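You operate a simulated robot arm through the tools that you are given. There is no shell and no other tool.

You are at the controls of a simulated robot arm. One attempt, no reset.

TASK
Wind 60 more metres on to the short ochre bobbin.
Fine: on the hand winder: lay it in the cradle, shut the clamp, set firm tension and the stop slide to 60 m, then crank to the stop.
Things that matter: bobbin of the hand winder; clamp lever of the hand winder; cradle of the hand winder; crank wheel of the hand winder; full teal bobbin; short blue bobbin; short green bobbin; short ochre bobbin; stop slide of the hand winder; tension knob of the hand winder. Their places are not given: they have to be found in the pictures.

It is judged by the outcome, as a careful person would: the job done as asked, and still so three seconds after it is handed in. It fails if anything else is knocked over, pushed out of place, dropped, spilled or broken.

THE ROBOT
A 7-joint arm with a two-finger parallel gripper, fixed in place. Base frame: the origin is at the foot of the arm, x ahead of it, y to its left, z up; the work surface is at about z = 0.78. Units: m, degrees, N and s.
Its first joint turns from -166.0 to 166.0 degrees. Payload 3.43 kg.
The TCP is the grasp point between the finger pads, 0.034 m short of the fingertips. In the tool frame z runs along the fingers and y along their closing line. Largest opening 0.128 m; finger width 0.024, thickness 0.012; the body of the gripper, 0.048 by 0.13 m, starts 0.096 m behind the TCP.
Orientation is that of the tool frame in the base frame, as a unit quaternion [x, y, z, w]. With the fingers straight down and closing along the base's y, the tool's x points along the base's -x, its y along +y and its z along -z.

THE INTERFACE
- The arm moves only by the tool nudge_tool. Its argument "deltas" is a list of rows, each an object of numbers (a shift or turn left out is 0, a gripper value left out holds the last): "wx", "wy", "wz": the turn, a rotation vector about the base's x, y, z in units of 120 degrees (1.0 is 120 degrees); "tx", "ty", "tz": the shift along the base's x, y, z in units of 100 mm (1.0 is 100 mm); "hand": the closure, from 0 (fully open) to 1 (shut). In form: [{"wx": .., "wy": .., "wz": .., "tx": .., "ty": .., "tz": .., "hand": ..}, ...]. A call has 1 to 20 rows; each row is the pose to reach, as a shift and turn from the pose commanded when the call began. A call with a number of a shift or a turn outside -1 to 1 is refused whole. A row lasts 0.2 s, in which the tool goes at most 0.05 m and 8.6 degrees; a call with a longer step from one row to the next is refused whole, and so is a gripper value outside its range. A pose out of reach is approached as far as the arm can. The call stops where the force on the tool passes 60 N (or 10 N more than at its start, if that is more) or the arm is blocked; 0.2 s more then pass. The fingers move at their own pace (about 0.153 m/s each) and stop on an object; they squeeze with about 42 N. The grip force told is the motor's: it shows also when the fingers shut on nothing. Time passes only in rows, and 0.2 s behind the last, so rows that repeat a pose let the fingers close. It gives the time, the measured TCP pose, the force on the tool (base axes), the opening and the grip force at its end, in the units of the frame above (readings bear some noise), with the torque about the TCP (base axes, N m) and any sound that the robot's microphone picked up.
- Cameras (640 x 400 px; columns grow to the right, rows downward): "scene" is fixed at [0.2216, -0.5028, 1.3697]; the picture's right is [0.76, -0.65, 0.00], its down [-0.28, -0.33, -0.90] and it looks along [0.58, 0.69, -0.44] (base axes); focal length 310 px, centre (320, 200). "wrist" rides on the gripper at [0.076, -0.011, -0.16] in the tool frame; the picture's right is [0.15, 0.99, 0.00], its down [-0.88, 0.13, -0.46] and it looks along [-0.45, 0.07, 0.89] (tool axes); focal length 234 px, centre (320, 200).
- snapshot(camera): a new picture of that camera. It takes no simulated time.
- pixel_to_xyz(camera, pixels): for up to 12 pixels [column, row] of the newest picture of that camera ("zoom" is the newest enlarged one), the place [x, y, z] in the base frame of the surface seen there, good to about 0.002 m, but the place of the scene camera against the robot may be out by one fixed shift of up to 0.012 m in any direction. It takes no simulated time.
- enlarge(camera, box): a new picture of the part [left, top, right, bottom] of that camera's present view, enlarged. It takes no simulated time.
- finish_job(): hands the job in; it is judged then, once.

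Leave the gripper open and the arm clear of the work at the hand-in unless told otherwise.

The tools are called after "Emit:" as name(argument=value, ...) on one line, values as JSON. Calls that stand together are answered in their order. nudge_tool: Moves the arm, as the interface text tells. Its arguments: {"type":"object","properties":{"deltas":{"type":"array","items":{"type":"object","properties":{"wx":{"type":"number"},"wy":{"type":"number"},"wz":{"type":"number"},"tx":{"type":"number"},"ty":{"type":"number"},"tz":{"type":"number"},"hand":{"type":"number"}}}}},"required":["deltas"]} The other tools are called the same way: snapshot (camera) takes a picture; pixel_to_xyz (camera, pixels) gives the place of the surface under pixels of a picture; enlarge (camera, box) takes an enlarged picture of a part of a camera's view; finish_job () hands the job in.

At the start:

```text
t: 0.0
ee_pos: [0.4998, 0.1242, 1.1112]
tool_rot: [0.0, 1.0, 0.0, 0.0]
force: [-0.1, -0.3, -0.8]
ft_torque: [0.04, 0.0, 0.01]
opening: 0.1279
finger_force: 0.1
```

scene: 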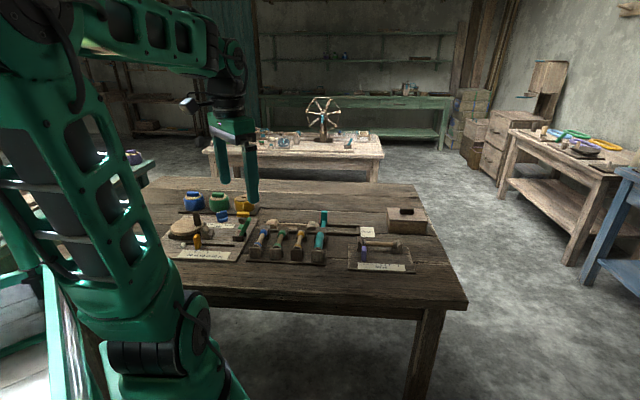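
wrist: 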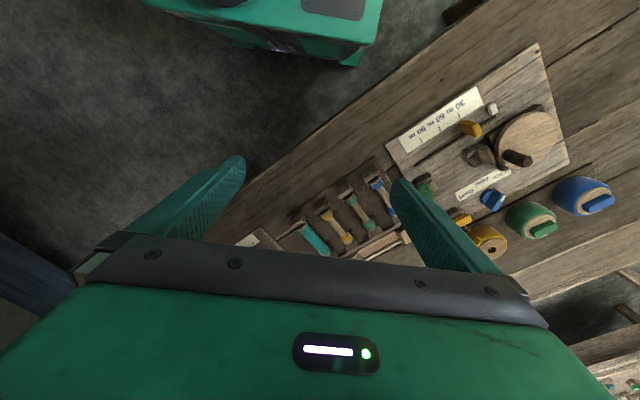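

I see the table with a board (winder) at the left, a rack of bobbins in the middle, and three coloured spools behind. I'll enlarge the relevant parts.

Emit:
enlarge(camera="scene", box=[150, 180, 290, 268])

Emit:
enlarge(camera="wrist", box=[380, 40, 640, 260])

Emit:
enlarge(camera="scene", box=[240, 190, 440, 280])

```text
4.55 times, centred on (220, 224) of scene
```

zoom: 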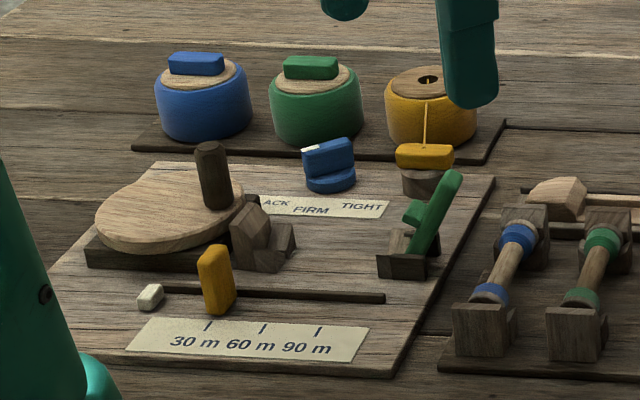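

```text
1.82 times, centred on (510, 150) of wrist
```

zoom: 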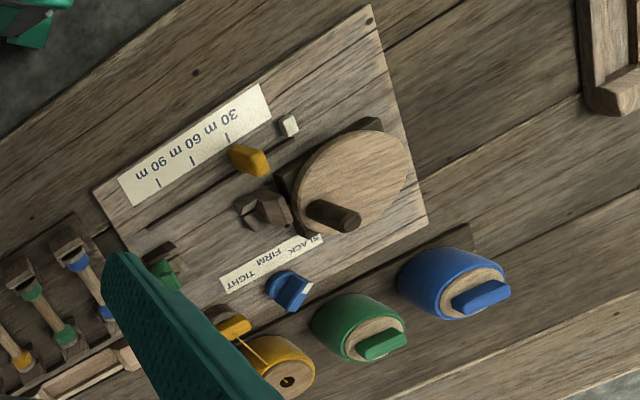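

```text
3.20 times, centred on (340, 235) of scene
```

zoom: 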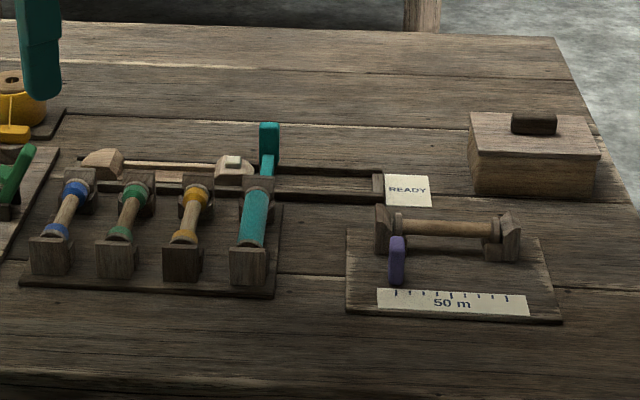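

I see the winder: crank wheel with peg, cradle block, green clamp lever, blue tension knob with white pointer, ochre stop slide on the 30/60/90 scale; the bobbin rack has blue, green, ochre short ones and a full teal one. I read the places of these in the last zoom and the wrist picture.

Emit:
pixel_to_xyz(camera="zoom", pixels=[[189, 212], [184, 238], [197, 193], [182, 265], [66, 210], [128, 208], [253, 215], [150, 285], [14, 185], [120, 295], [270, 130], [400, 228]])

Emit:
pixel_to_xyz(camera="wrist", pixels=[[470, 128], [491, 108], [515, 158], [530, 140], [492, 200], [460, 220], [480, 155], [426, 192], [338, 230], [353, 212], [539, 45], [568, 163]])

Emit:
pixel_to_xyz(camera="scene", pixels=[[197, 242], [197, 215], [205, 233], [222, 213], [243, 215], [242, 228], [184, 230], [183, 245], [238, 235], [233, 239], [202, 254], [208, 254]])

```text
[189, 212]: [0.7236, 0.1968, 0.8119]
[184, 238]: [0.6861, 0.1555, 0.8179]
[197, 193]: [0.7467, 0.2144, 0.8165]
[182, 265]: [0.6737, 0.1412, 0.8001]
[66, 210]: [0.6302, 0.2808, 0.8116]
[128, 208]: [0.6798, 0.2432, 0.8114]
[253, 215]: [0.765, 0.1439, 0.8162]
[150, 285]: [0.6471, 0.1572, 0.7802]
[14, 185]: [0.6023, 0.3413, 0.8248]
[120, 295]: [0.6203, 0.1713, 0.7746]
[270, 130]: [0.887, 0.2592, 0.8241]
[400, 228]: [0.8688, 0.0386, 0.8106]
```

```text
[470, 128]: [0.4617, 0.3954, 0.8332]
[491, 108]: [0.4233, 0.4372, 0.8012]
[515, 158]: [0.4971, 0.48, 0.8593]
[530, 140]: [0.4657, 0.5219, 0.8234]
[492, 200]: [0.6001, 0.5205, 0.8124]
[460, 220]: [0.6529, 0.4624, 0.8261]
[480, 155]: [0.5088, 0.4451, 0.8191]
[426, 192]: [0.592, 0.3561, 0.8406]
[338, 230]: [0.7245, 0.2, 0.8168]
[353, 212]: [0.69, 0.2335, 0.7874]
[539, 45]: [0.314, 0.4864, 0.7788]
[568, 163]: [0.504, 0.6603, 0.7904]
```

```text
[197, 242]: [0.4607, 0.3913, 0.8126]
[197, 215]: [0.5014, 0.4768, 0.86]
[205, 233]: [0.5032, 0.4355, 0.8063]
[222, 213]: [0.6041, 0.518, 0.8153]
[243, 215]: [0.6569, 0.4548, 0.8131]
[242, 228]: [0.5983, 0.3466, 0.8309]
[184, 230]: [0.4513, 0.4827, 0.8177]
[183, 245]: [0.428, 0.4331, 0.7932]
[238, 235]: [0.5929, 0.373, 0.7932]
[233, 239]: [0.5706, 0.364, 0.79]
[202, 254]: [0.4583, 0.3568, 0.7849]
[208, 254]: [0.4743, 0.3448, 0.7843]
```

The winder lies around (0.51, 0.44) and the short ochre bobbin around (0.724, 0.197). I'll move the arm in the air toward the left to look at the winder from closer with the wrist camera.

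Emit:
nudge_tool(deltas=[{"tx": -0.2, "ty": 0.4, "hand": 0}, {"tx": -0.4, "ty": 0.8}, {"tx": -0.5, "ty": 1.0}])

Emit:
nudge_tool(deltas=[{"tx": -0.2, "ty": 0.4}, {"tx": -0.4, "ty": 0.8}, {"tx": -0.5, "ty": 1.0}])

Emit:
nudge_tool(deltas=[{"tx": -0.05, "ty": 0.4}, {"tx": -0.1, "ty": 0.6}, {"tx": -0.1, "ty": 0.6}])

Emit:
snapshot(camera="wrist")

Emit:
snapshot(camera="scene")

```text
t: 0.8
ee_pos: [0.4366, 0.2243, 1.1155]
tool_rot: [0.0, 1.0, 0.0, 0.006]
force: [0.5, -0.6, 0.6]
ft_torque: [0.02, -0.02, 0.0]
opening: 0.1281
finger_force: 0.0
```

```text
t: 1.6
ee_pos: [0.3848, 0.3235, 1.1148]
tool_rot: [0.0, 1.0, 0.0, 0.005]
force: [0.6, -1.2, -0.3]
ft_torque: [0.04, -0.01, 0.0]
opening: 0.128
finger_force: 0.0
```

```text
t: 2.4
ee_pos: [0.3739, 0.383, 1.1137]
tool_rot: [0.0, 1.0, 0.001, 0.006]
force: [0.6, 1.0, 0.0]
ft_torque: [0.01, 0.0, 0.02]
opening: 0.1283
finger_force: 0.0
```

```text
taken
```

wrist: 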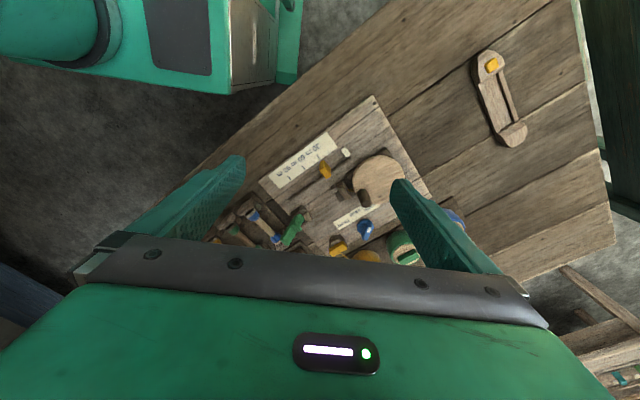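

```text
taken
```

scene: 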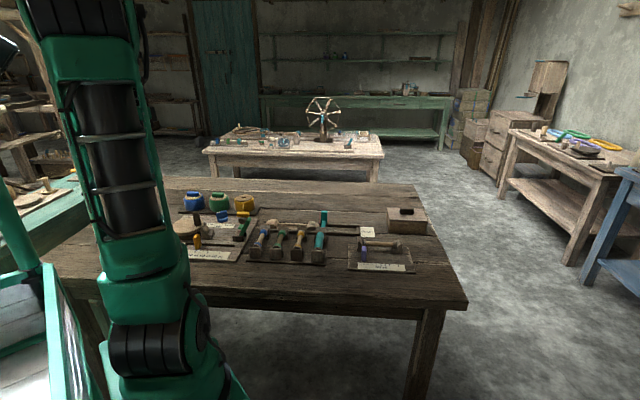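

The winder is in view at about (350,180) of the wrist picture. I'll enlarge it to see details.

Emit:
enlarge(camera="wrist", box=[240, 90, 448, 270])

Emit:
enlarge(camera="scene", box=[164, 180, 264, 265])

Emit:
enlarge(camera="wrist", box=[450, 30, 550, 160])

```text
2.22 times, centred on (344, 180) of wrist
```

zoom: 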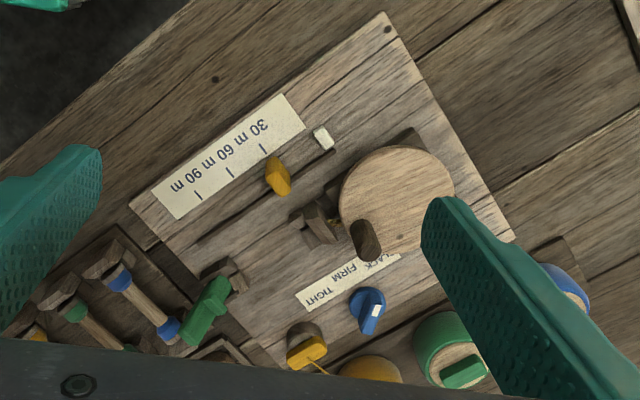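

```text
4.71 times, centred on (214, 222) of scene
```

zoom: 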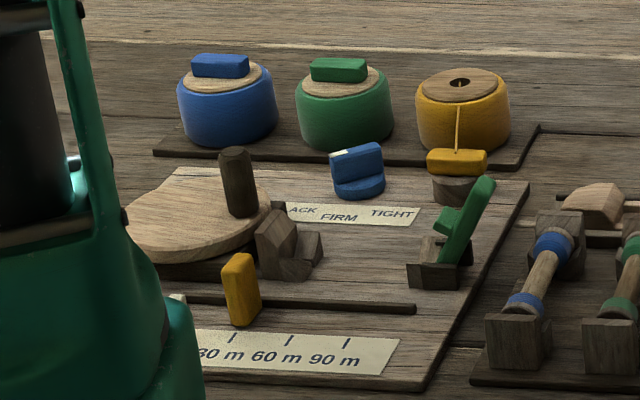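

```text
3.08 times, centred on (500, 95) of wrist
```

zoom: 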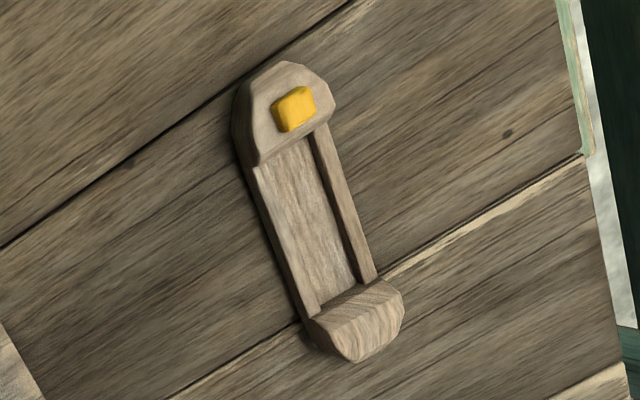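

The cradle seems to be the two brown blocks: one beside the crank wheel and one holding the green clamp lever. The ochre feed spool (no stopper) is threaded to the guide. Now I move over to the bobbin rack with the tool turned 45° about z, to look closely at the bobbins.

Emit:
nudge_tool(deltas=[{"tx": 0.25, "ty": -0.25, "wz": 0.0625}, {"tx": 0.5, "ty": -0.5, "wz": 0.125}, {"tx": 0.75, "ty": -0.75, "wz": 0.1875}, {"tx": 1.0, "ty": -0.95, "wz": 0.25}])

Emit:
nudge_tool(deltas=[{"tx": 0.25, "ty": -0.25, "wz": 0.0625}, {"tx": 0.5, "ty": -0.5, "wz": 0.125}, {"tx": 0.75, "ty": -0.75, "wz": 0.125}, {"tx": 1.0, "ty": -0.95, "wz": 0.125}])

Emit:
nudge_tool(deltas=[{"tx": 0.25, "ty": -0.25, "tz": -0.2}, {"tx": 0.5, "ty": -0.5, "tz": -0.4}, {"tx": 0.7, "ty": -0.7, "tz": -0.8}, {"tx": 0.7, "ty": -0.7, "tz": -1.0}])

Emit:
snapshot(camera="wrist")

```text
t: 3.4
ee_pos: [0.4777, 0.2883, 1.1157]
tool_rot: [-0.26, 0.965, 0.001, 0.006]
force: [-0.3, 0.1, -0.2]
ft_torque: [0.0, -0.02, 0.01]
opening: 0.128
finger_force: 0.1
```

```text
t: 4.4
ee_pos: [0.577, 0.1934, 1.1163]
tool_rot: [-0.383, 0.924, 0.002, 0.005]
force: [0.3, -0.6, 0.6]
ft_torque: [-0.01, -0.02, 0.02]
opening: 0.1279
finger_force: 0.1
```

```text
t: 5.4
ee_pos: [0.6466, 0.1248, 1.0158]
tool_rot: [-0.383, 0.924, 0.002, 0.006]
force: [-1.4, -0.1, -0.3]
ft_torque: [0.02, -0.02, -0.01]
opening: 0.1281
finger_force: 0.0
```

```text
taken
```

wrist: 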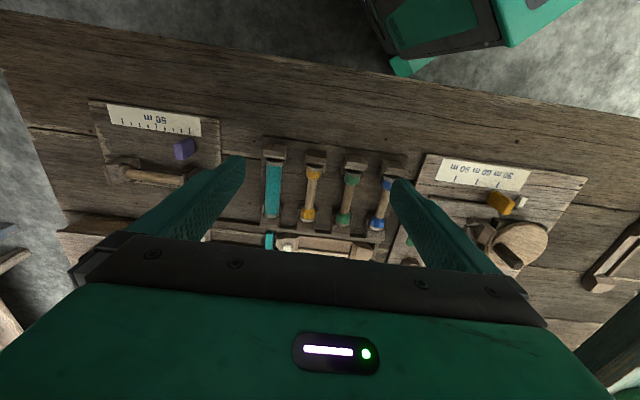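

The bobbins are at about (315,190). I'll enlarge this part and read places.

Emit:
enlarge(camera="wrist", box=[245, 130, 425, 250])

Emit:
pixel_to_xyz(camera="wrist", pixels=[[314, 173], [308, 213], [311, 193], [318, 158], [306, 225], [351, 177], [343, 217], [388, 182], [274, 190], [346, 198], [293, 193], [330, 190]])

```text
3.33 times, centred on (335, 190) of wrist
```

zoom: 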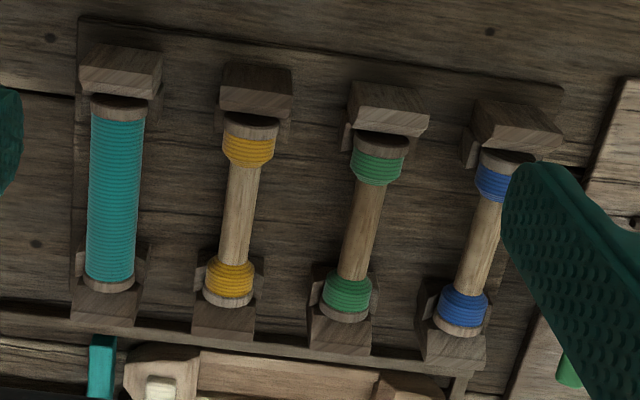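

```text
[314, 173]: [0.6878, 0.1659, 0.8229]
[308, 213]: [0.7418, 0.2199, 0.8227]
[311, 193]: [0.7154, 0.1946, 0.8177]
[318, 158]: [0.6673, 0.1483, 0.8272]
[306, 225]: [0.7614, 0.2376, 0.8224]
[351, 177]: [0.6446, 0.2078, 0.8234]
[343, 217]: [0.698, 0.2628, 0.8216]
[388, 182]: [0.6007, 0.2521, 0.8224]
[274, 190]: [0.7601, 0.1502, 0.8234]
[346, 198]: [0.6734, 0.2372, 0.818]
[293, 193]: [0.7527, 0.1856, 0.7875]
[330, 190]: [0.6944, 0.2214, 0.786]
```

Emit:
pixel_to_xyz(camera="zoom", pixels=[[252, 120], [228, 300], [248, 150], [231, 278], [240, 215], [252, 75], [222, 318], [228, 215], [253, 215], [206, 275], [255, 275], [254, 97]])

Emit:
enlarge(camera="wrist", box=[285, 145, 345, 235])

```text
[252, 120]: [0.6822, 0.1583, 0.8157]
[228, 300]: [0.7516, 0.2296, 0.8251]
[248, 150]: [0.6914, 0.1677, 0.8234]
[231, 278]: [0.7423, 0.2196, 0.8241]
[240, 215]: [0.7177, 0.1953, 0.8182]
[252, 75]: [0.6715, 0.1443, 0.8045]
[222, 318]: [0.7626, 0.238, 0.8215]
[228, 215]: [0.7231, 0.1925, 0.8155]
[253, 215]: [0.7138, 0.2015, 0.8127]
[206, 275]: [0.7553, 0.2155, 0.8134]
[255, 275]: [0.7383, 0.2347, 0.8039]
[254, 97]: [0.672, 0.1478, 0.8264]
```

```text
4.44 times, centred on (315, 190) of wrist
```

zoom: 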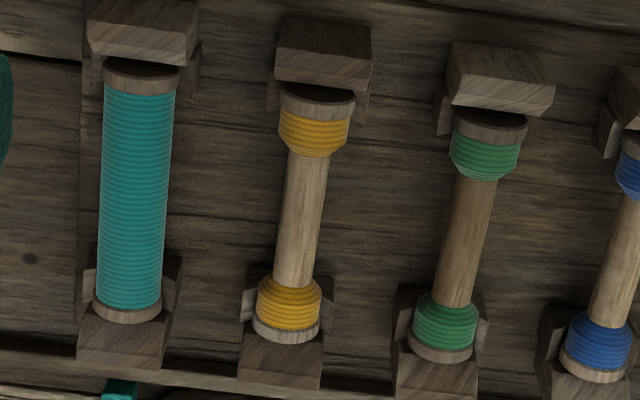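

The ochre bobbin spans about (0.682,0.158) to (0.752,0.230), axis along 45°, axis height ~0.811. Now I move back towards the winder, keeping this turn, to inspect the cradle, the slide and the knob.

Emit:
nudge_tool(deltas=[{"tx": -0.25, "ty": 0.35}, {"tx": -0.5, "ty": 0.7}, {"tx": -0.75, "ty": 1.0}, {"tx": -0.8, "ty": 1.0}])

Emit:
nudge_tool(deltas=[{"tx": -0.25, "ty": 0.35}, {"tx": -0.5, "ty": 0.7}, {"tx": -0.75, "ty": 1.0}, {"tx": -0.8, "ty": 1.0}])

Emit:
snapshot(camera="wrist")

```text
t: 6.4
ee_pos: [0.567, 0.2227, 1.0159]
tool_rot: [-0.383, 0.924, 0.002, 0.006]
force: [0.4, 0.5, -0.3]
ft_torque: [0.01, -0.01, -0.02]
opening: 0.1277
finger_force: 0.0
```

```text
t: 7.4
ee_pos: [0.487, 0.3234, 1.0163]
tool_rot: [-0.383, 0.924, 0.002, 0.006]
force: [0.1, 0.2, -0.5]
ft_torque: [-0.02, 0.03, 0.03]
opening: 0.1283
finger_force: 0.1
```

```text
taken
```

wrist: 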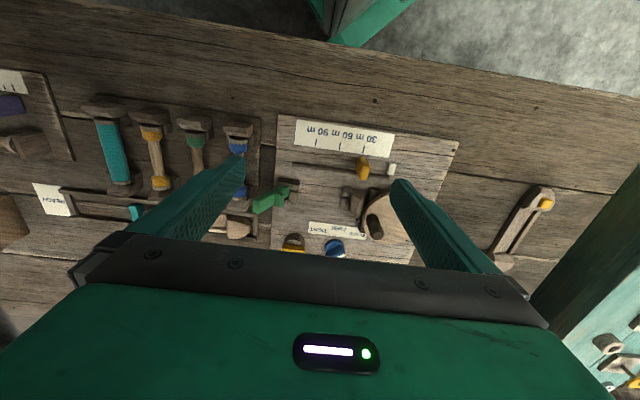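

The winder is around (330,190). I enlarge and read its main places.

Emit:
enlarge(camera="wrist", box=[245, 110, 421, 260])

```text
2.67 times, centred on (333, 185) of wrist
```

zoom: 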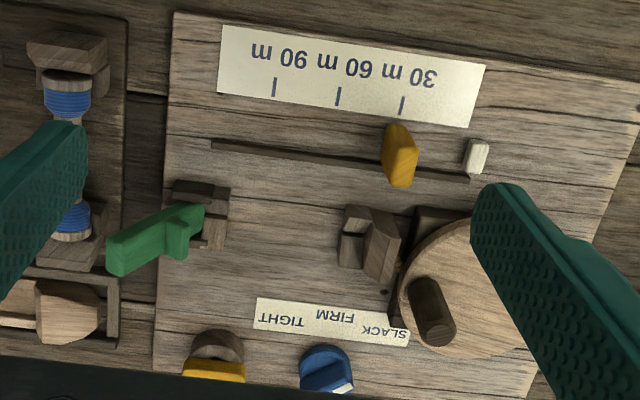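

Emit:
pixel_to_xyz(camera="zoom", pixels=[[402, 105], [338, 96], [274, 86], [399, 130], [410, 155], [395, 178], [212, 145], [468, 180], [477, 155], [340, 168], [300, 160], [388, 150]])

Emit:
pixel_to_xyz(camera="zoom", pixels=[[352, 220], [380, 240], [362, 258], [395, 235], [350, 250], [215, 240], [215, 200], [190, 190], [190, 215], [115, 255], [180, 255], [175, 235]])

Emit:
pixel_to_xyz(camera="zoom", pixels=[[430, 320], [420, 290], [450, 250], [470, 340], [325, 370], [345, 388], [310, 360], [215, 345], [215, 370], [385, 332], [335, 316], [272, 318]])

```text
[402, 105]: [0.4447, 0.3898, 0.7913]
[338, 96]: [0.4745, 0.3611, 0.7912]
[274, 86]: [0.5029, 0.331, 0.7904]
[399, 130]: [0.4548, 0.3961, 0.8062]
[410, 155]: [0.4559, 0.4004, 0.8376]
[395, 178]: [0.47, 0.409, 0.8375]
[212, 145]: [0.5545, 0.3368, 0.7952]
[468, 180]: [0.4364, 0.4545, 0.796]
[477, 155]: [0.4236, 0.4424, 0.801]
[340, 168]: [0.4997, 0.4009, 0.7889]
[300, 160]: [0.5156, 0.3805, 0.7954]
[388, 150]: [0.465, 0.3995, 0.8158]
```

```text
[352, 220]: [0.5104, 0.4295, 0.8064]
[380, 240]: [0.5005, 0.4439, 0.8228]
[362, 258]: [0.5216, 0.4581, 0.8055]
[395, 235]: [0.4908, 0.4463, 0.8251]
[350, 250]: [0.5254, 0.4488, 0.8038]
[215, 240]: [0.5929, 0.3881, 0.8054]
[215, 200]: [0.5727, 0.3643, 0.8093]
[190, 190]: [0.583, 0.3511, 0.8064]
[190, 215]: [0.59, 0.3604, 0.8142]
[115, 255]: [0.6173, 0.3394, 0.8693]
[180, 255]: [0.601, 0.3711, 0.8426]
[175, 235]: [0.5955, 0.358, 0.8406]
```

```text
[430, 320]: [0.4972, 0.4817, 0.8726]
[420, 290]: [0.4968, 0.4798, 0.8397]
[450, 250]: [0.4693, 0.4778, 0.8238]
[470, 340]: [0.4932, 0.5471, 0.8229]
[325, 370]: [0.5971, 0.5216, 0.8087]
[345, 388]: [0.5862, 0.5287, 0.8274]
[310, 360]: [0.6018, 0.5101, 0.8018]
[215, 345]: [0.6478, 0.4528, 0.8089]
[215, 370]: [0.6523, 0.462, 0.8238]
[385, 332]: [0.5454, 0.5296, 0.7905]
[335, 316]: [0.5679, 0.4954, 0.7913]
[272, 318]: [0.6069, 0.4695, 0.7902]
```

The board top is at z≈0.790, ticks of 30/60/90 m lie along direction (0.707,-0.707) and 41 mm apart. I zoom further on the cradle, the slide, the knob, and the wheel.

Emit:
enlarge(camera="wrist", box=[280, 165, 376, 225])

Emit:
enlarge(camera="wrist", box=[250, 210, 362, 270])

Emit:
enlarge(camera="scene", box=[200, 205, 256, 245])

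Emit:
enlarge(camera="wrist", box=[330, 140, 420, 200])

```text
6.67 times, centred on (328, 195) of wrist
```

zoom: 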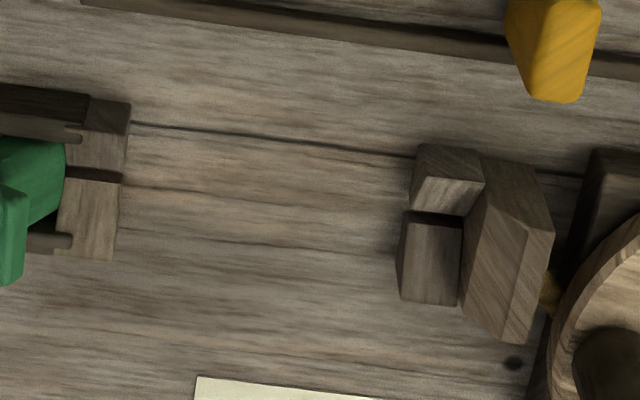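

```text
5.71 times, centred on (306, 240) of wrist
```

zoom: 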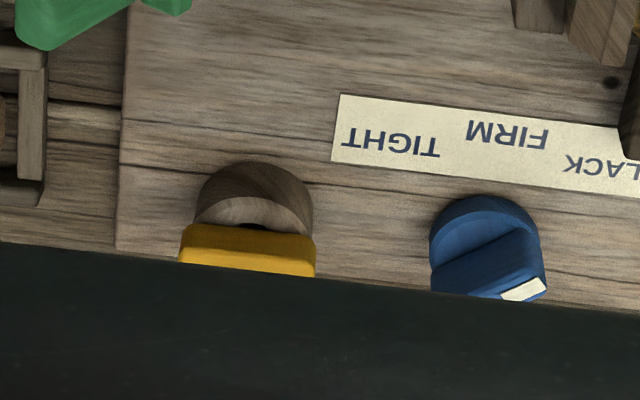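

```text
10.00 times, centred on (228, 225) of scene
```

zoom: 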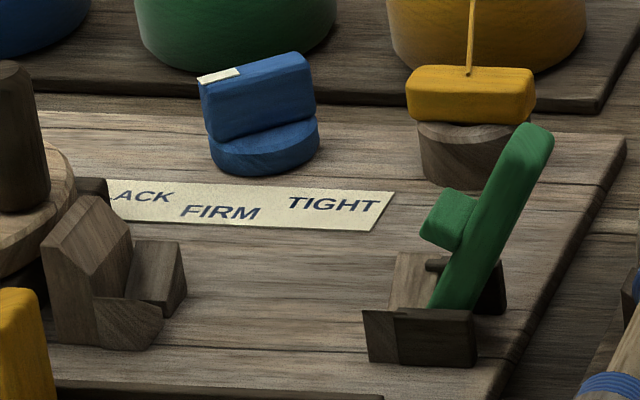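

```text
6.67 times, centred on (375, 170) of wrist
```

zoom: 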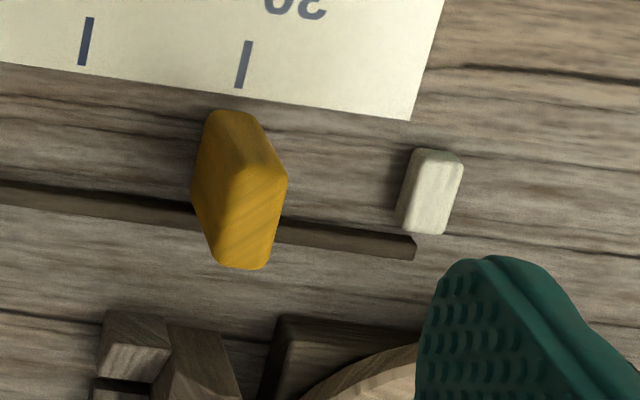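

The cradle is two V-blocks: head block by the wheel (right in this view) and tail block with the green lever; knob's white tip points toward SLACK; slide stands at the 30 m tick. I move 0.09 m further over, in the air at z≈1.02, to see knob, wheel and spools better.

Emit:
nudge_tool(deltas=[{"tx": 0.2, "ty": 0.3}, {"tx": 0.4, "ty": 0.6}, {"tx": 0.6, "ty": 0.8}, {"tx": 0.6, "ty": 0.8}])

Emit:
snapshot(camera="wrist")

Emit:
enlarge(camera="wrist", box=[270, 120, 430, 220])

```text
t: 8.4
ee_pos: [0.5437, 0.404, 1.0164]
tool_rot: [-0.383, 0.924, 0.002, 0.005]
force: [0.2, -0.1, -0.2]
ft_torque: [-0.02, 0.0, -0.01]
opening: 0.1281
finger_force: 0.2
```

```text
taken
```

wrist: 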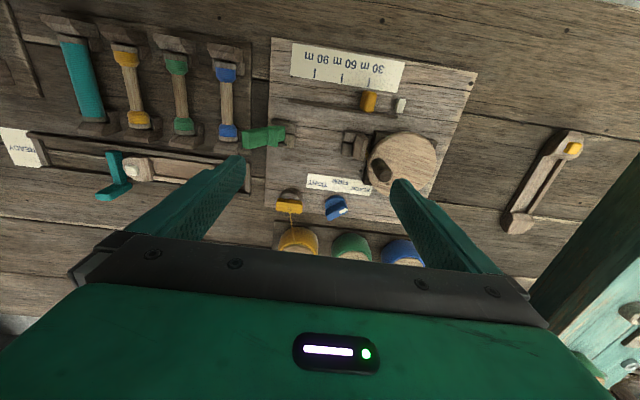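

```text
4.00 times, centred on (350, 170) of wrist
```

zoom: 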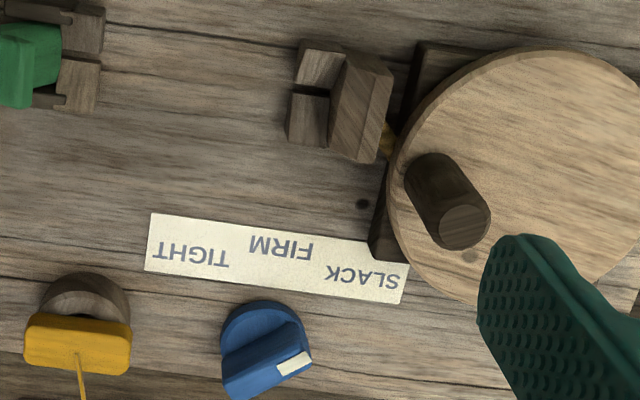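

Emit:
enlarge(camera="wrist", box=[304, 170, 368, 235])

Emit:
pixel_to_xyz(camera="zoom", pixels=[[320, 200], [260, 200], [380, 210], [300, 240], [380, 260], [340, 290]])

Emit:
pixel_to_xyz(camera="wrist", pixels=[[392, 135], [420, 136], [437, 160], [400, 150], [412, 175], [372, 190], [384, 173], [376, 165], [405, 132], [366, 185], [435, 150], [398, 185]])

```text
6.15 times, centred on (336, 202) of wrist
```

zoom: 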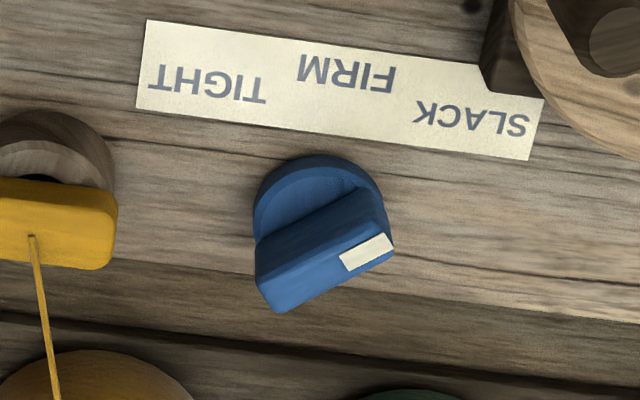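

```text
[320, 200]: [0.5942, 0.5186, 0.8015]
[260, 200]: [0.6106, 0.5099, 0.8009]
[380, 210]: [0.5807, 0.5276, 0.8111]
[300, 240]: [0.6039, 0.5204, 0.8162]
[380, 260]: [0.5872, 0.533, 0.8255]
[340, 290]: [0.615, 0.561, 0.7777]
```

```text
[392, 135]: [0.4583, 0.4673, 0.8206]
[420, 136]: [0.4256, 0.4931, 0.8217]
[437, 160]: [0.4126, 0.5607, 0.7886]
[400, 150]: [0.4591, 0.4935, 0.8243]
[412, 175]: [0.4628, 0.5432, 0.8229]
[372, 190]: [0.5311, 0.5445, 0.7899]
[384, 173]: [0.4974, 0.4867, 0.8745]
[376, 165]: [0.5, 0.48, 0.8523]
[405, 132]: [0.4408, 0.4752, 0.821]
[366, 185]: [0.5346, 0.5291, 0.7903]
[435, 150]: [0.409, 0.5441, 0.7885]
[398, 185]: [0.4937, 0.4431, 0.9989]
```

The knob's bar points to SLACK, about 60° away from FIRM (needs a counter-clockwise turn seen from above). I read more points of the knob in this zoom, then the wheel.

Emit:
pixel_to_xyz(camera="zoom", pixels=[[278, 298], [330, 272], [365, 252], [300, 290], [350, 262], [385, 245], [265, 270], [310, 235], [365, 205], [265, 235], [375, 185], [275, 175]])

Emit:
enlarge(camera="scene", box=[165, 205, 225, 245])

Emit:
enlarge(camera="wrist", box=[350, 120, 446, 200])

```text
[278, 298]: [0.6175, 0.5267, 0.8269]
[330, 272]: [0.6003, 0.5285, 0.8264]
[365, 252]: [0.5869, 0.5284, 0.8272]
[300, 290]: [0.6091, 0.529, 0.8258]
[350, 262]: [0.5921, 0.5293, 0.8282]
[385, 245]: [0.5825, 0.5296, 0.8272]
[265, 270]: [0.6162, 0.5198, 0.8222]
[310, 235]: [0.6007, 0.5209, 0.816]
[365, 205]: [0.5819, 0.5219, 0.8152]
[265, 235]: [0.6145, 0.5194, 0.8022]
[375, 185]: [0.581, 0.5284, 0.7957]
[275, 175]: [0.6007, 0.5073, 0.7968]
```

```text
10.00 times, centred on (195, 225) of scene
```

zoom: 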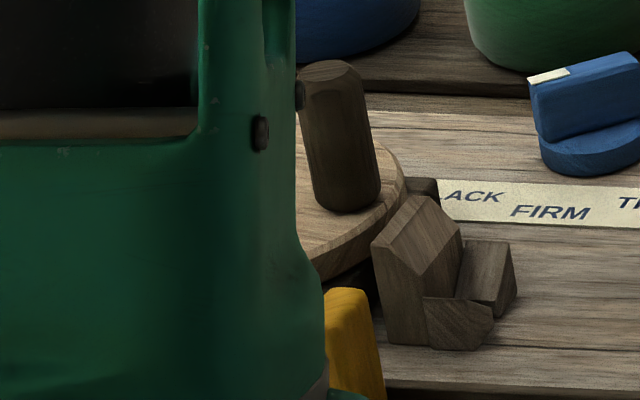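

```text
5.00 times, centred on (398, 160) of wrist
```

zoom: 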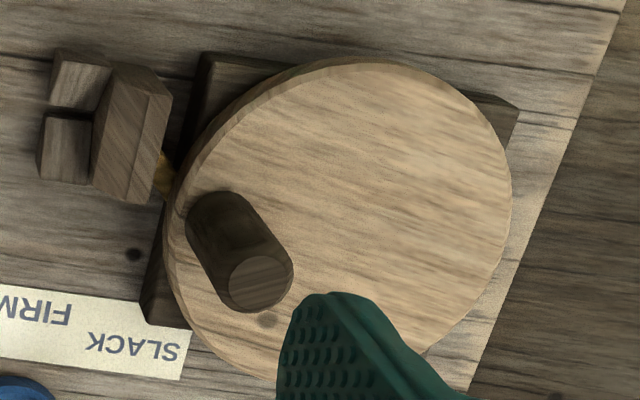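

Emit:
pixel_to_xyz(camera="zoom", pixels=[[300, 75], [350, 66], [400, 71], [465, 108], [505, 180], [490, 280], [240, 108], [195, 165], [178, 240], [195, 315], [235, 355], [262, 280]])

Emit:
pixel_to_xyz(camera="wrist", pixels=[[350, 245], [300, 238], [288, 195], [290, 208], [400, 248], [384, 168], [388, 175], [380, 178], [335, 205], [360, 148], [345, 145], [350, 155]])

```text
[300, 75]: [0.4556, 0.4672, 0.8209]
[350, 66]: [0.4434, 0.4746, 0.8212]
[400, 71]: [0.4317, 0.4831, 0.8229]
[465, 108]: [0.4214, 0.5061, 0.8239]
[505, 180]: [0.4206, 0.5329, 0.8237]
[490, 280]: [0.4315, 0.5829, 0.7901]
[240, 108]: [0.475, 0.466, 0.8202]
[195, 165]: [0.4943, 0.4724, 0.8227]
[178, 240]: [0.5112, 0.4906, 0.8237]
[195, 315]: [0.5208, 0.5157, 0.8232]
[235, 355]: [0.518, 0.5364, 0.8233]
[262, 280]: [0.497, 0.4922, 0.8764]
```

```text
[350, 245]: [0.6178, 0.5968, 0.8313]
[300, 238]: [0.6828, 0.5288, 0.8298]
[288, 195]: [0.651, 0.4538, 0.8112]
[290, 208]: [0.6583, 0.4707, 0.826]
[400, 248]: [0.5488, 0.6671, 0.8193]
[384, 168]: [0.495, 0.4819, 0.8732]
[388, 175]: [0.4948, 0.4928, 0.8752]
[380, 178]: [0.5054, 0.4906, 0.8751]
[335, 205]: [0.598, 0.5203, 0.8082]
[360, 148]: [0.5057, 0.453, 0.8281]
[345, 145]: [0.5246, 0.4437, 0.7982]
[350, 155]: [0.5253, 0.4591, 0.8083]
```

Wheel centre ≈ (0.470, 0.518), peg ≈ (0.497, 0.492) with top at z 0.876; knob centre ≈ (0.600, 0.527). Now I go back above the ochre bobbin (centre ≈ (0.7165, 0.194)), with fingers closing across its axis, staying high.

Emit:
nudge_tool(deltas=[{"tx": 0.25, "ty": -0.3}, {"tx": 0.5, "ty": -0.6}, {"tx": 0.75, "ty": -0.9}, {"tx": 0.86, "ty": -1.0}])

Emit:
nudge_tool(deltas=[{"tx": 0.25, "ty": -0.3, "hand": 0.65}, {"tx": 0.5, "ty": -0.6}, {"tx": 0.75, "ty": -0.9}, {"tx": 0.868, "ty": -1.0}, {"tx": 0.868, "ty": -1.0}])

Emit:
snapshot(camera="wrist")

```text
t: 9.4
ee_pos: [0.6327, 0.3032, 1.0167]
tool_rot: [-0.383, 0.924, 0.003, 0.006]
force: [0.1, -0.7, 0.1]
ft_torque: [-0.02, 0.0, -0.01]
opening: 0.1279
finger_force: 0.0
```

```text
t: 10.6
ee_pos: [0.7188, 0.2031, 1.016]
tool_rot: [-0.383, 0.924, 0.003, 0.006]
force: [-0.1, -0.3, 0.7]
ft_torque: [-0.03, 0.02, 0.05]
opening: 0.0448
finger_force: 0.0
```

```text
taken
```

wrist: 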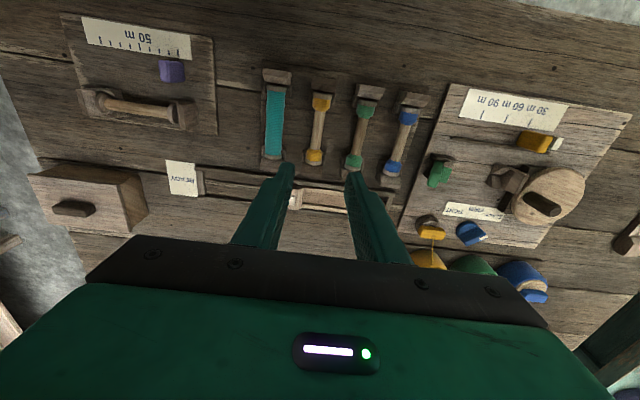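

The ochre bobbin is now at (313–320, 100–160). I re-read its places from this pose as a check.

Emit:
enlarge(camera="wrist", box=[255, 65, 415, 190])

Emit:
pixel_to_xyz(camera="wrist", pixels=[[321, 100], [314, 157], [318, 128], [321, 93], [313, 165], [275, 125], [360, 135]])

```text
3.20 times, centred on (335, 128) of wrist
```

zoom: 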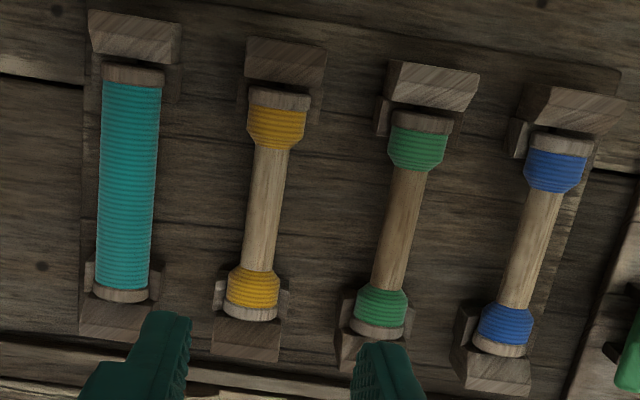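

```text
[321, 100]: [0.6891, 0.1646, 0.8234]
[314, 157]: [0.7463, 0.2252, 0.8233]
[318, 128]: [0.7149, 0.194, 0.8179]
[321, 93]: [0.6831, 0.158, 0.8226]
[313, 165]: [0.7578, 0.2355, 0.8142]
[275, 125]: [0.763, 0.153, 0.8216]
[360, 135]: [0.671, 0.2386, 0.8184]
```

Places agree. I descend in two steps to TCP z ≈ 0.828 over (0.7165, 0.194) with fingers open 45 mm.

Emit:
nudge_tool(deltas=[{"tx": -0.023, "ty": -0.091, "tz": -0.35}, {"tx": -0.023, "ty": -0.091, "tz": -0.7}, {"tx": -0.023, "ty": -0.091, "tz": -1.0}, {"tx": -0.023, "ty": -0.091, "tz": -1.0}])

Emit:
snapshot(camera="wrist")

```text
t: 11.6
ee_pos: [0.7158, 0.1938, 0.915]
tool_rot: [-0.382, 0.924, 0.003, 0.006]
force: [0.4, 0.8, -0.5]
ft_torque: [-0.03, 0.01, -0.01]
opening: 0.045
finger_force: 0.0
```

```text
taken
```

wrist: 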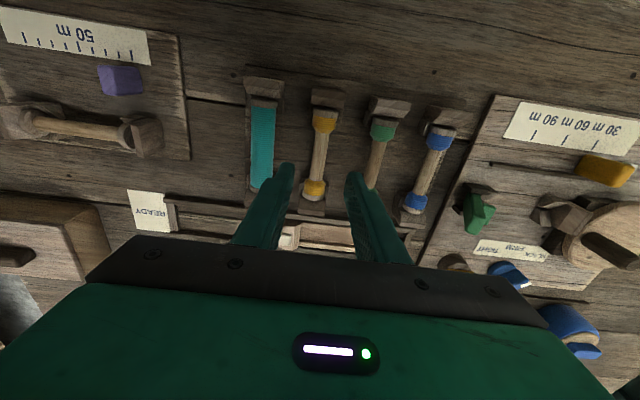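

The fingers straddle the ochre bobbin. I lower the last 0.087 m.

Emit:
nudge_tool(deltas=[{"tz": -0.3}, {"tz": -0.6}, {"tz": -0.8}, {"tz": -0.87}, {"tz": -0.87}])

Emit:
snapshot(camera="wrist")

Emit:
enlarge(camera="scene", box=[240, 190, 350, 270])

```text
t: 12.8
ee_pos: [0.7158, 0.1938, 0.8281]
tool_rot: [-0.383, 0.924, 0.002, 0.005]
force: [-0.4, -0.4, -0.3]
ft_torque: [0.0, 0.01, -0.01]
opening: 0.045
finger_force: 0.0
```

```text
taken
```

wrist: 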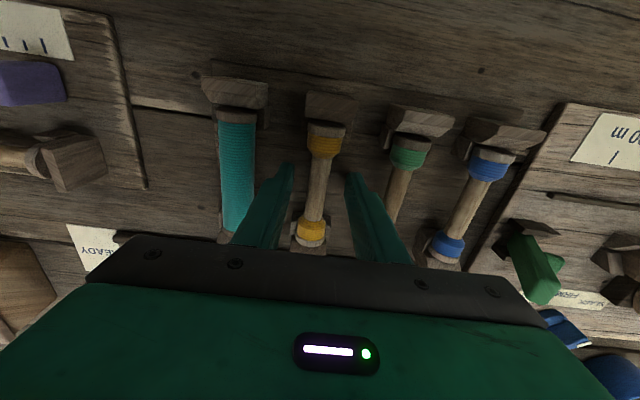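

```text
5.00 times, centred on (295, 230) of scene
```

zoom: 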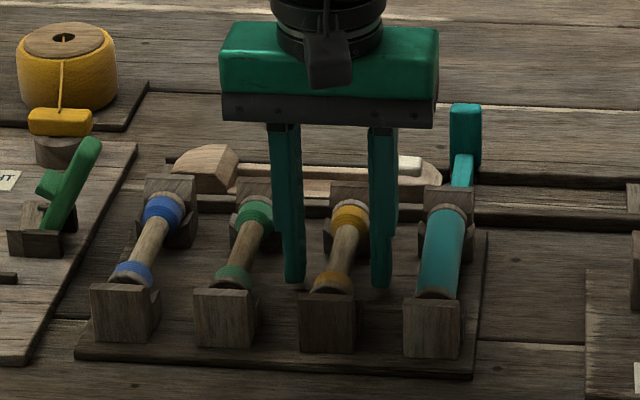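

The fingers stand on both sides of the ochre bobbin's barrel, clear of neighbours. I close the hand.

Emit:
nudge_tool(deltas=[{"hand": 1.0}, {"hand": 1.0}, {"hand": 1.0}, {"hand": 1.0}])

Emit:
snapshot(camera="wrist")

```text
t: 13.8
ee_pos: [0.7145, 0.1952, 0.8294]
tool_rot: [-0.382, 0.924, 0.003, 0.006]
force: [0.2, 0.3, -0.3]
ft_torque: [0.0, 0.01, 0.03]
opening: 0.0185
finger_force: 41.6
```

```text
taken
```

wrist: 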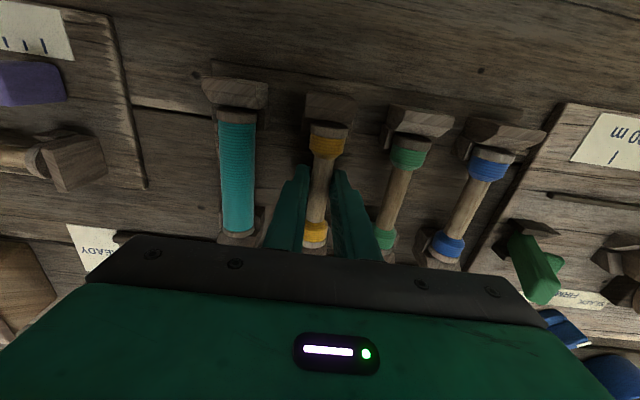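

The hand holds the barrel (opening 18.5 mm, 41.6 N). I lift straight up.

Emit:
nudge_tool(deltas=[{"tz": 0.1, "hand": 1.0}, {"tz": 0.25}, {"tz": 0.5}, {"tz": 0.8}, {"tz": 1.0}])

Emit:
snapshot(camera="wrist")

Emit:
enlarge(camera="scene", box=[240, 180, 350, 270])

```text
t: 15.0
ee_pos: [0.716, 0.1957, 0.9295]
tool_rot: [-0.382, 0.924, 0.004, 0.005]
force: [-0.4, -0.3, -0.3]
ft_torque: [0.01, 0.02, 0.01]
opening: 0.0186
finger_force: 41.8
```

```text
taken
```

wrist: 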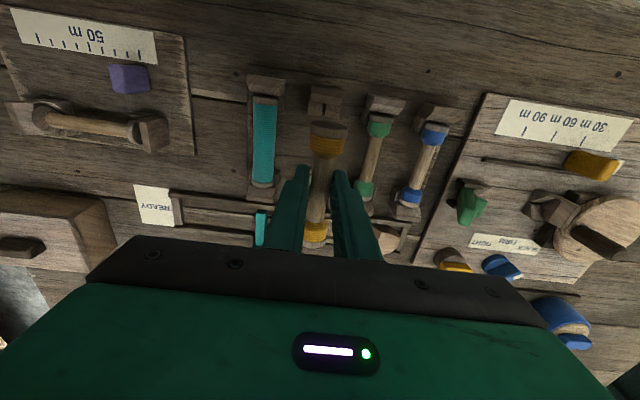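

```text
4.44 times, centred on (295, 225) of scene
```

zoom: 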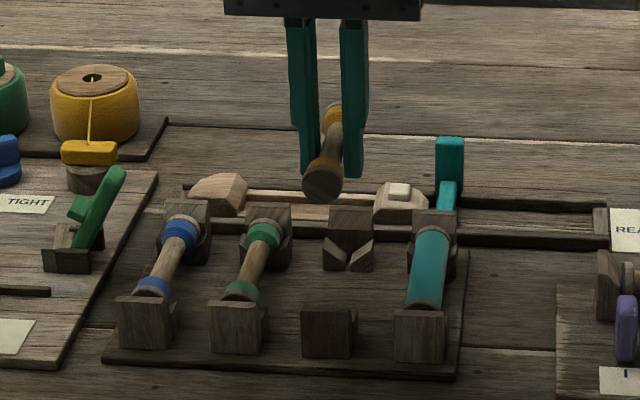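

The bobbin is lifted out of the rack. I check its position and level in the hand.

Emit:
enlarge(camera="wrist", box=[270, 95, 370, 255])

Emit:
pixel_to_xyz(camera="wrist", pixels=[[327, 128], [327, 142], [324, 170], [318, 210], [316, 232], [315, 243], [330, 118]])

```text
2.50 times, centred on (320, 175) of wrist
```

zoom: 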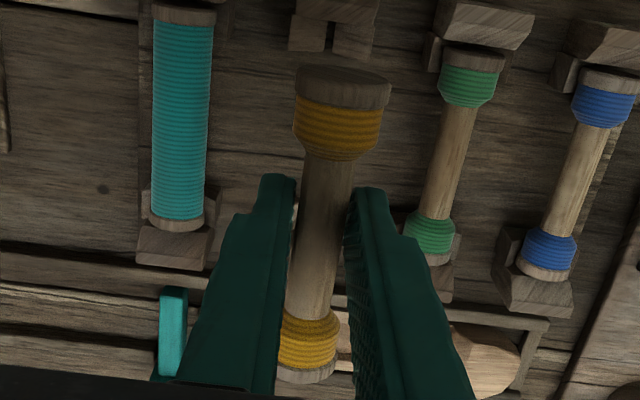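

```text
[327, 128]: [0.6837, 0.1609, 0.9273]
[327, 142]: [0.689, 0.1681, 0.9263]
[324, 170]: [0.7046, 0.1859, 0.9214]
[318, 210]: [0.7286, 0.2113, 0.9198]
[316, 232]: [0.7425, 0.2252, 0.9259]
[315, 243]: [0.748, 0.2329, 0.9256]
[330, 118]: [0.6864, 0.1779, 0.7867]
```

The bobbin is level and centred in the hand, axis about 18 mm below the TCP. I carry it up and over toward the winder, turning -90° about z so that it will be parallel with the cradle.

Emit:
nudge_tool(deltas=[{"tz": 0.2, "tx": -0.08, "ty": 0.1, "wz": -0.06}, {"tz": 0.45, "tx": -0.2, "ty": 0.25, "wz": -0.12}, {"tz": 0.7, "tx": -0.32, "ty": 0.4, "wz": -0.18}, {"tz": 0.9, "tx": -0.44, "ty": 0.55, "wz": -0.24}, {"tz": 0.9, "tx": -0.56, "ty": 0.7, "wz": -0.3}])

Emit:
nudge_tool(deltas=[{"tx": -0.11, "ty": 0.14, "wz": -0.06}, {"tx": -0.22, "ty": 0.28, "wz": -0.12}, {"tx": -0.34, "ty": 0.42, "wz": -0.18}, {"tx": -0.45, "ty": 0.56, "wz": -0.24}, {"tx": -0.56, "ty": 0.7, "wz": -0.3}])

Emit:
nudge_tool(deltas=[{"tx": -0.14, "ty": 0.18, "wz": -0.06}, {"tx": -0.28, "ty": 0.36, "wz": -0.12}, {"tx": -0.42, "ty": 0.54, "wz": -0.15}, {"tx": -0.55, "ty": 0.72, "wz": -0.15}, {"tx": -0.55, "ty": 0.72, "wz": -0.15}])

Emit:
snapshot(camera="wrist")

```text
t: 16.2
ee_pos: [0.6622, 0.2641, 1.0179]
tool_rot: [-0.077, 0.997, 0.001, 0.007]
force: [0.0, -0.5, -1.2]
ft_torque: [0.0, 0.03, 0.0]
opening: 0.0188
finger_force: 42.4
```

```text
t: 17.4
ee_pos: [0.6045, 0.3352, 1.0208]
tool_rot: [0.234, 0.972, -0.001, 0.006]
force: [0.4, -0.9, -0.2]
ft_torque: [0.03, 0.0, 0.0]
opening: 0.0184
finger_force: 41.6
```

```text
t: 18.6
ee_pos: [0.5492, 0.4076, 1.0194]
tool_rot: [0.384, 0.923, -0.002, 0.006]
force: [-0.2, 0.0, -1.0]
ft_torque: [-0.01, 0.0, -0.03]
opening: 0.0189
finger_force: 41.7
```

```text
taken
```

wrist: 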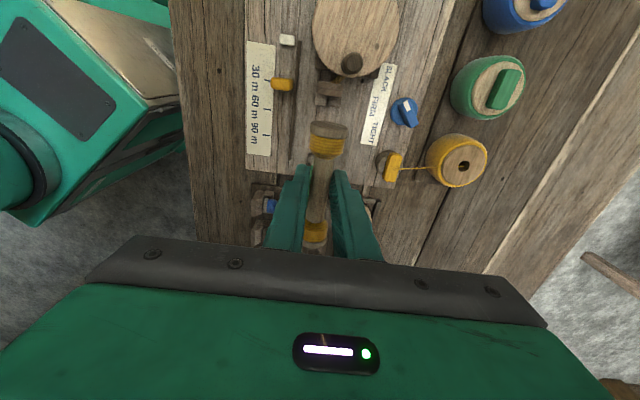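

Now I see the head block with its V at about (325,90) just beyond the held bobbin. I zoom there.

Emit:
enlarge(camera="wrist", box=[285, 65, 365, 125])

Emit:
pixel_to_xyz(camera="wrist", pixels=[[328, 90], [328, 88], [322, 90], [334, 90], [320, 103], [332, 103]])

Emit:
enlarge(camera="scene", box=[190, 190, 270, 250])

```text
6.67 times, centred on (325, 95) of wrist
```

zoom: 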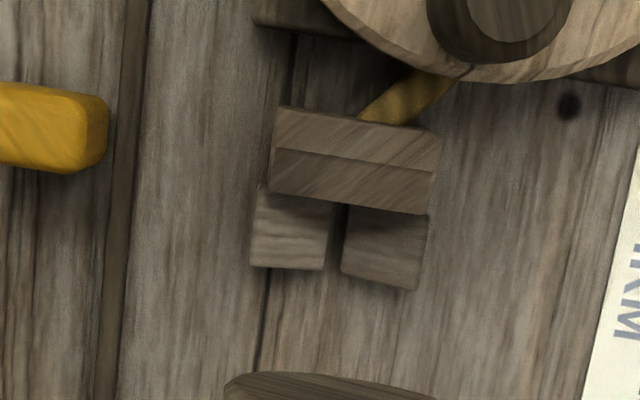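

```text
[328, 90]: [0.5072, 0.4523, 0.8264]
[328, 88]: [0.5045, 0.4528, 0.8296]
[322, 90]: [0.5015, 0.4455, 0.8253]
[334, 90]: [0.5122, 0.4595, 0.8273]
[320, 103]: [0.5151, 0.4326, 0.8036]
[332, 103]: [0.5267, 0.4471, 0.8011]
```

```text
6.67 times, centred on (230, 220) of scene
```

zoom: 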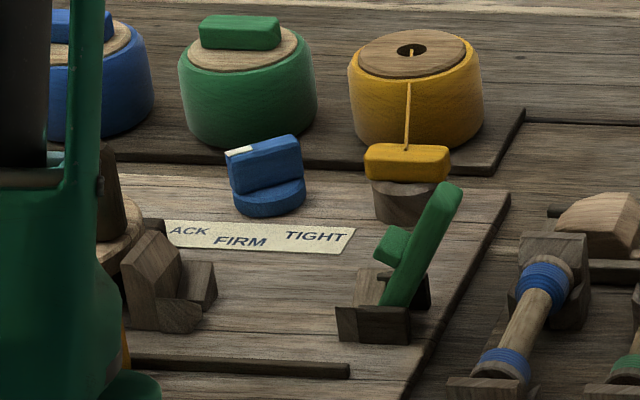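

Emit:
enlarge(camera="wrist", box=[310, 75, 350, 115])

```text
10.00 times, centred on (330, 95) of wrist
```

zoom: 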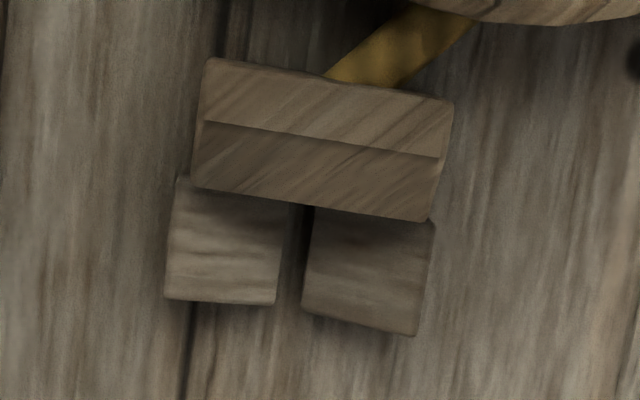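

Emit:
pixel_to_xyz(camera="zoom", pixels=[[180, 240], [270, 250], [315, 260], [420, 270], [225, 290], [360, 315], [292, 260], [320, 200], [320, 150], [200, 180], [430, 200], [320, 130]])

```text
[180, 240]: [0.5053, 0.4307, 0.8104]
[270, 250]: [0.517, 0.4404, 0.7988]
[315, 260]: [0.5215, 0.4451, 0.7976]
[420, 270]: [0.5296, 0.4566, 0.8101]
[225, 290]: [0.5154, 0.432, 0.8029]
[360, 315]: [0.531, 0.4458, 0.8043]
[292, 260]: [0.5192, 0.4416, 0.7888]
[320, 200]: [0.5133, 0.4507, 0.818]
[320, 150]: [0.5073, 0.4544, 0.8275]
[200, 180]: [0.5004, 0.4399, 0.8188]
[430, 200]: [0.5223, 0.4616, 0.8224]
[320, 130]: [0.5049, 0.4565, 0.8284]
```

The head V is centred at v≈0.680 (u≈0.046–0.061). I measure the held bobbin in this same view.

Emit:
enlarge(camera="wrist", box=[280, 110, 376, 250])

Emit:
pixel_to_xyz(camera="wrist", pixels=[[310, 128], [328, 128], [346, 132], [326, 146], [322, 180], [318, 215], [316, 233], [316, 243], [311, 146], [342, 148], [316, 175], [331, 177]])

```text
2.86 times, centred on (328, 180) of wrist
```

zoom: 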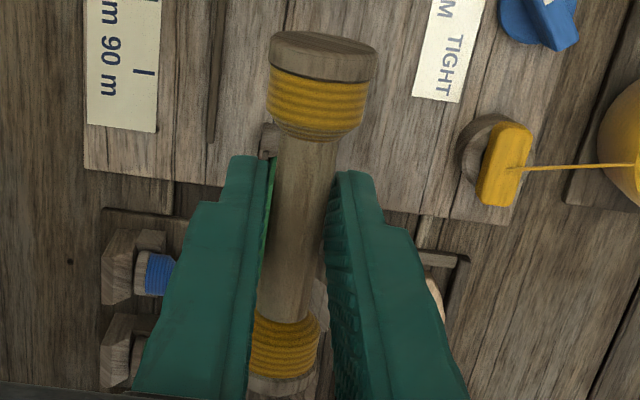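

```text
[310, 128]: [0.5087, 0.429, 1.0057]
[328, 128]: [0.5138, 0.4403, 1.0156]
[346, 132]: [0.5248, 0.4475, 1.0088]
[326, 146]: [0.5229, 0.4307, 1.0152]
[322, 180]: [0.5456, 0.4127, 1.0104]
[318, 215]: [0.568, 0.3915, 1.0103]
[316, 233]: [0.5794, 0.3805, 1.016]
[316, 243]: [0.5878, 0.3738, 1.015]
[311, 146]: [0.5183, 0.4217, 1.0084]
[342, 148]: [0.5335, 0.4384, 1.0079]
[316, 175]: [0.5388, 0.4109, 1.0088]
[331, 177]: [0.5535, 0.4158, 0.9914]
```

I check the tail block's geometry from the scene camera, with the head block as a reference.

Emit:
enlarge(camera="scene", box=[206, 216, 246, 244])

```text
14.29 times, centred on (226, 230) of scene
```

zoom: 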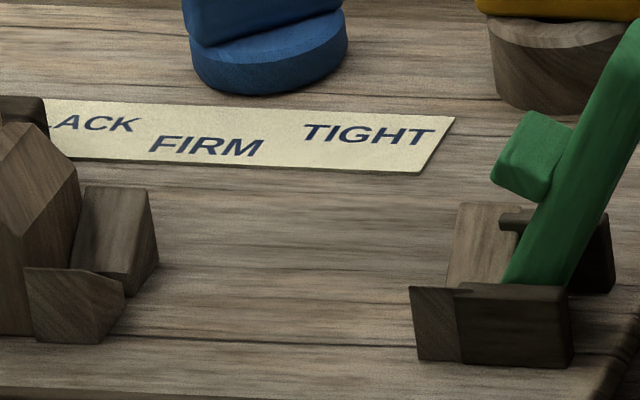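

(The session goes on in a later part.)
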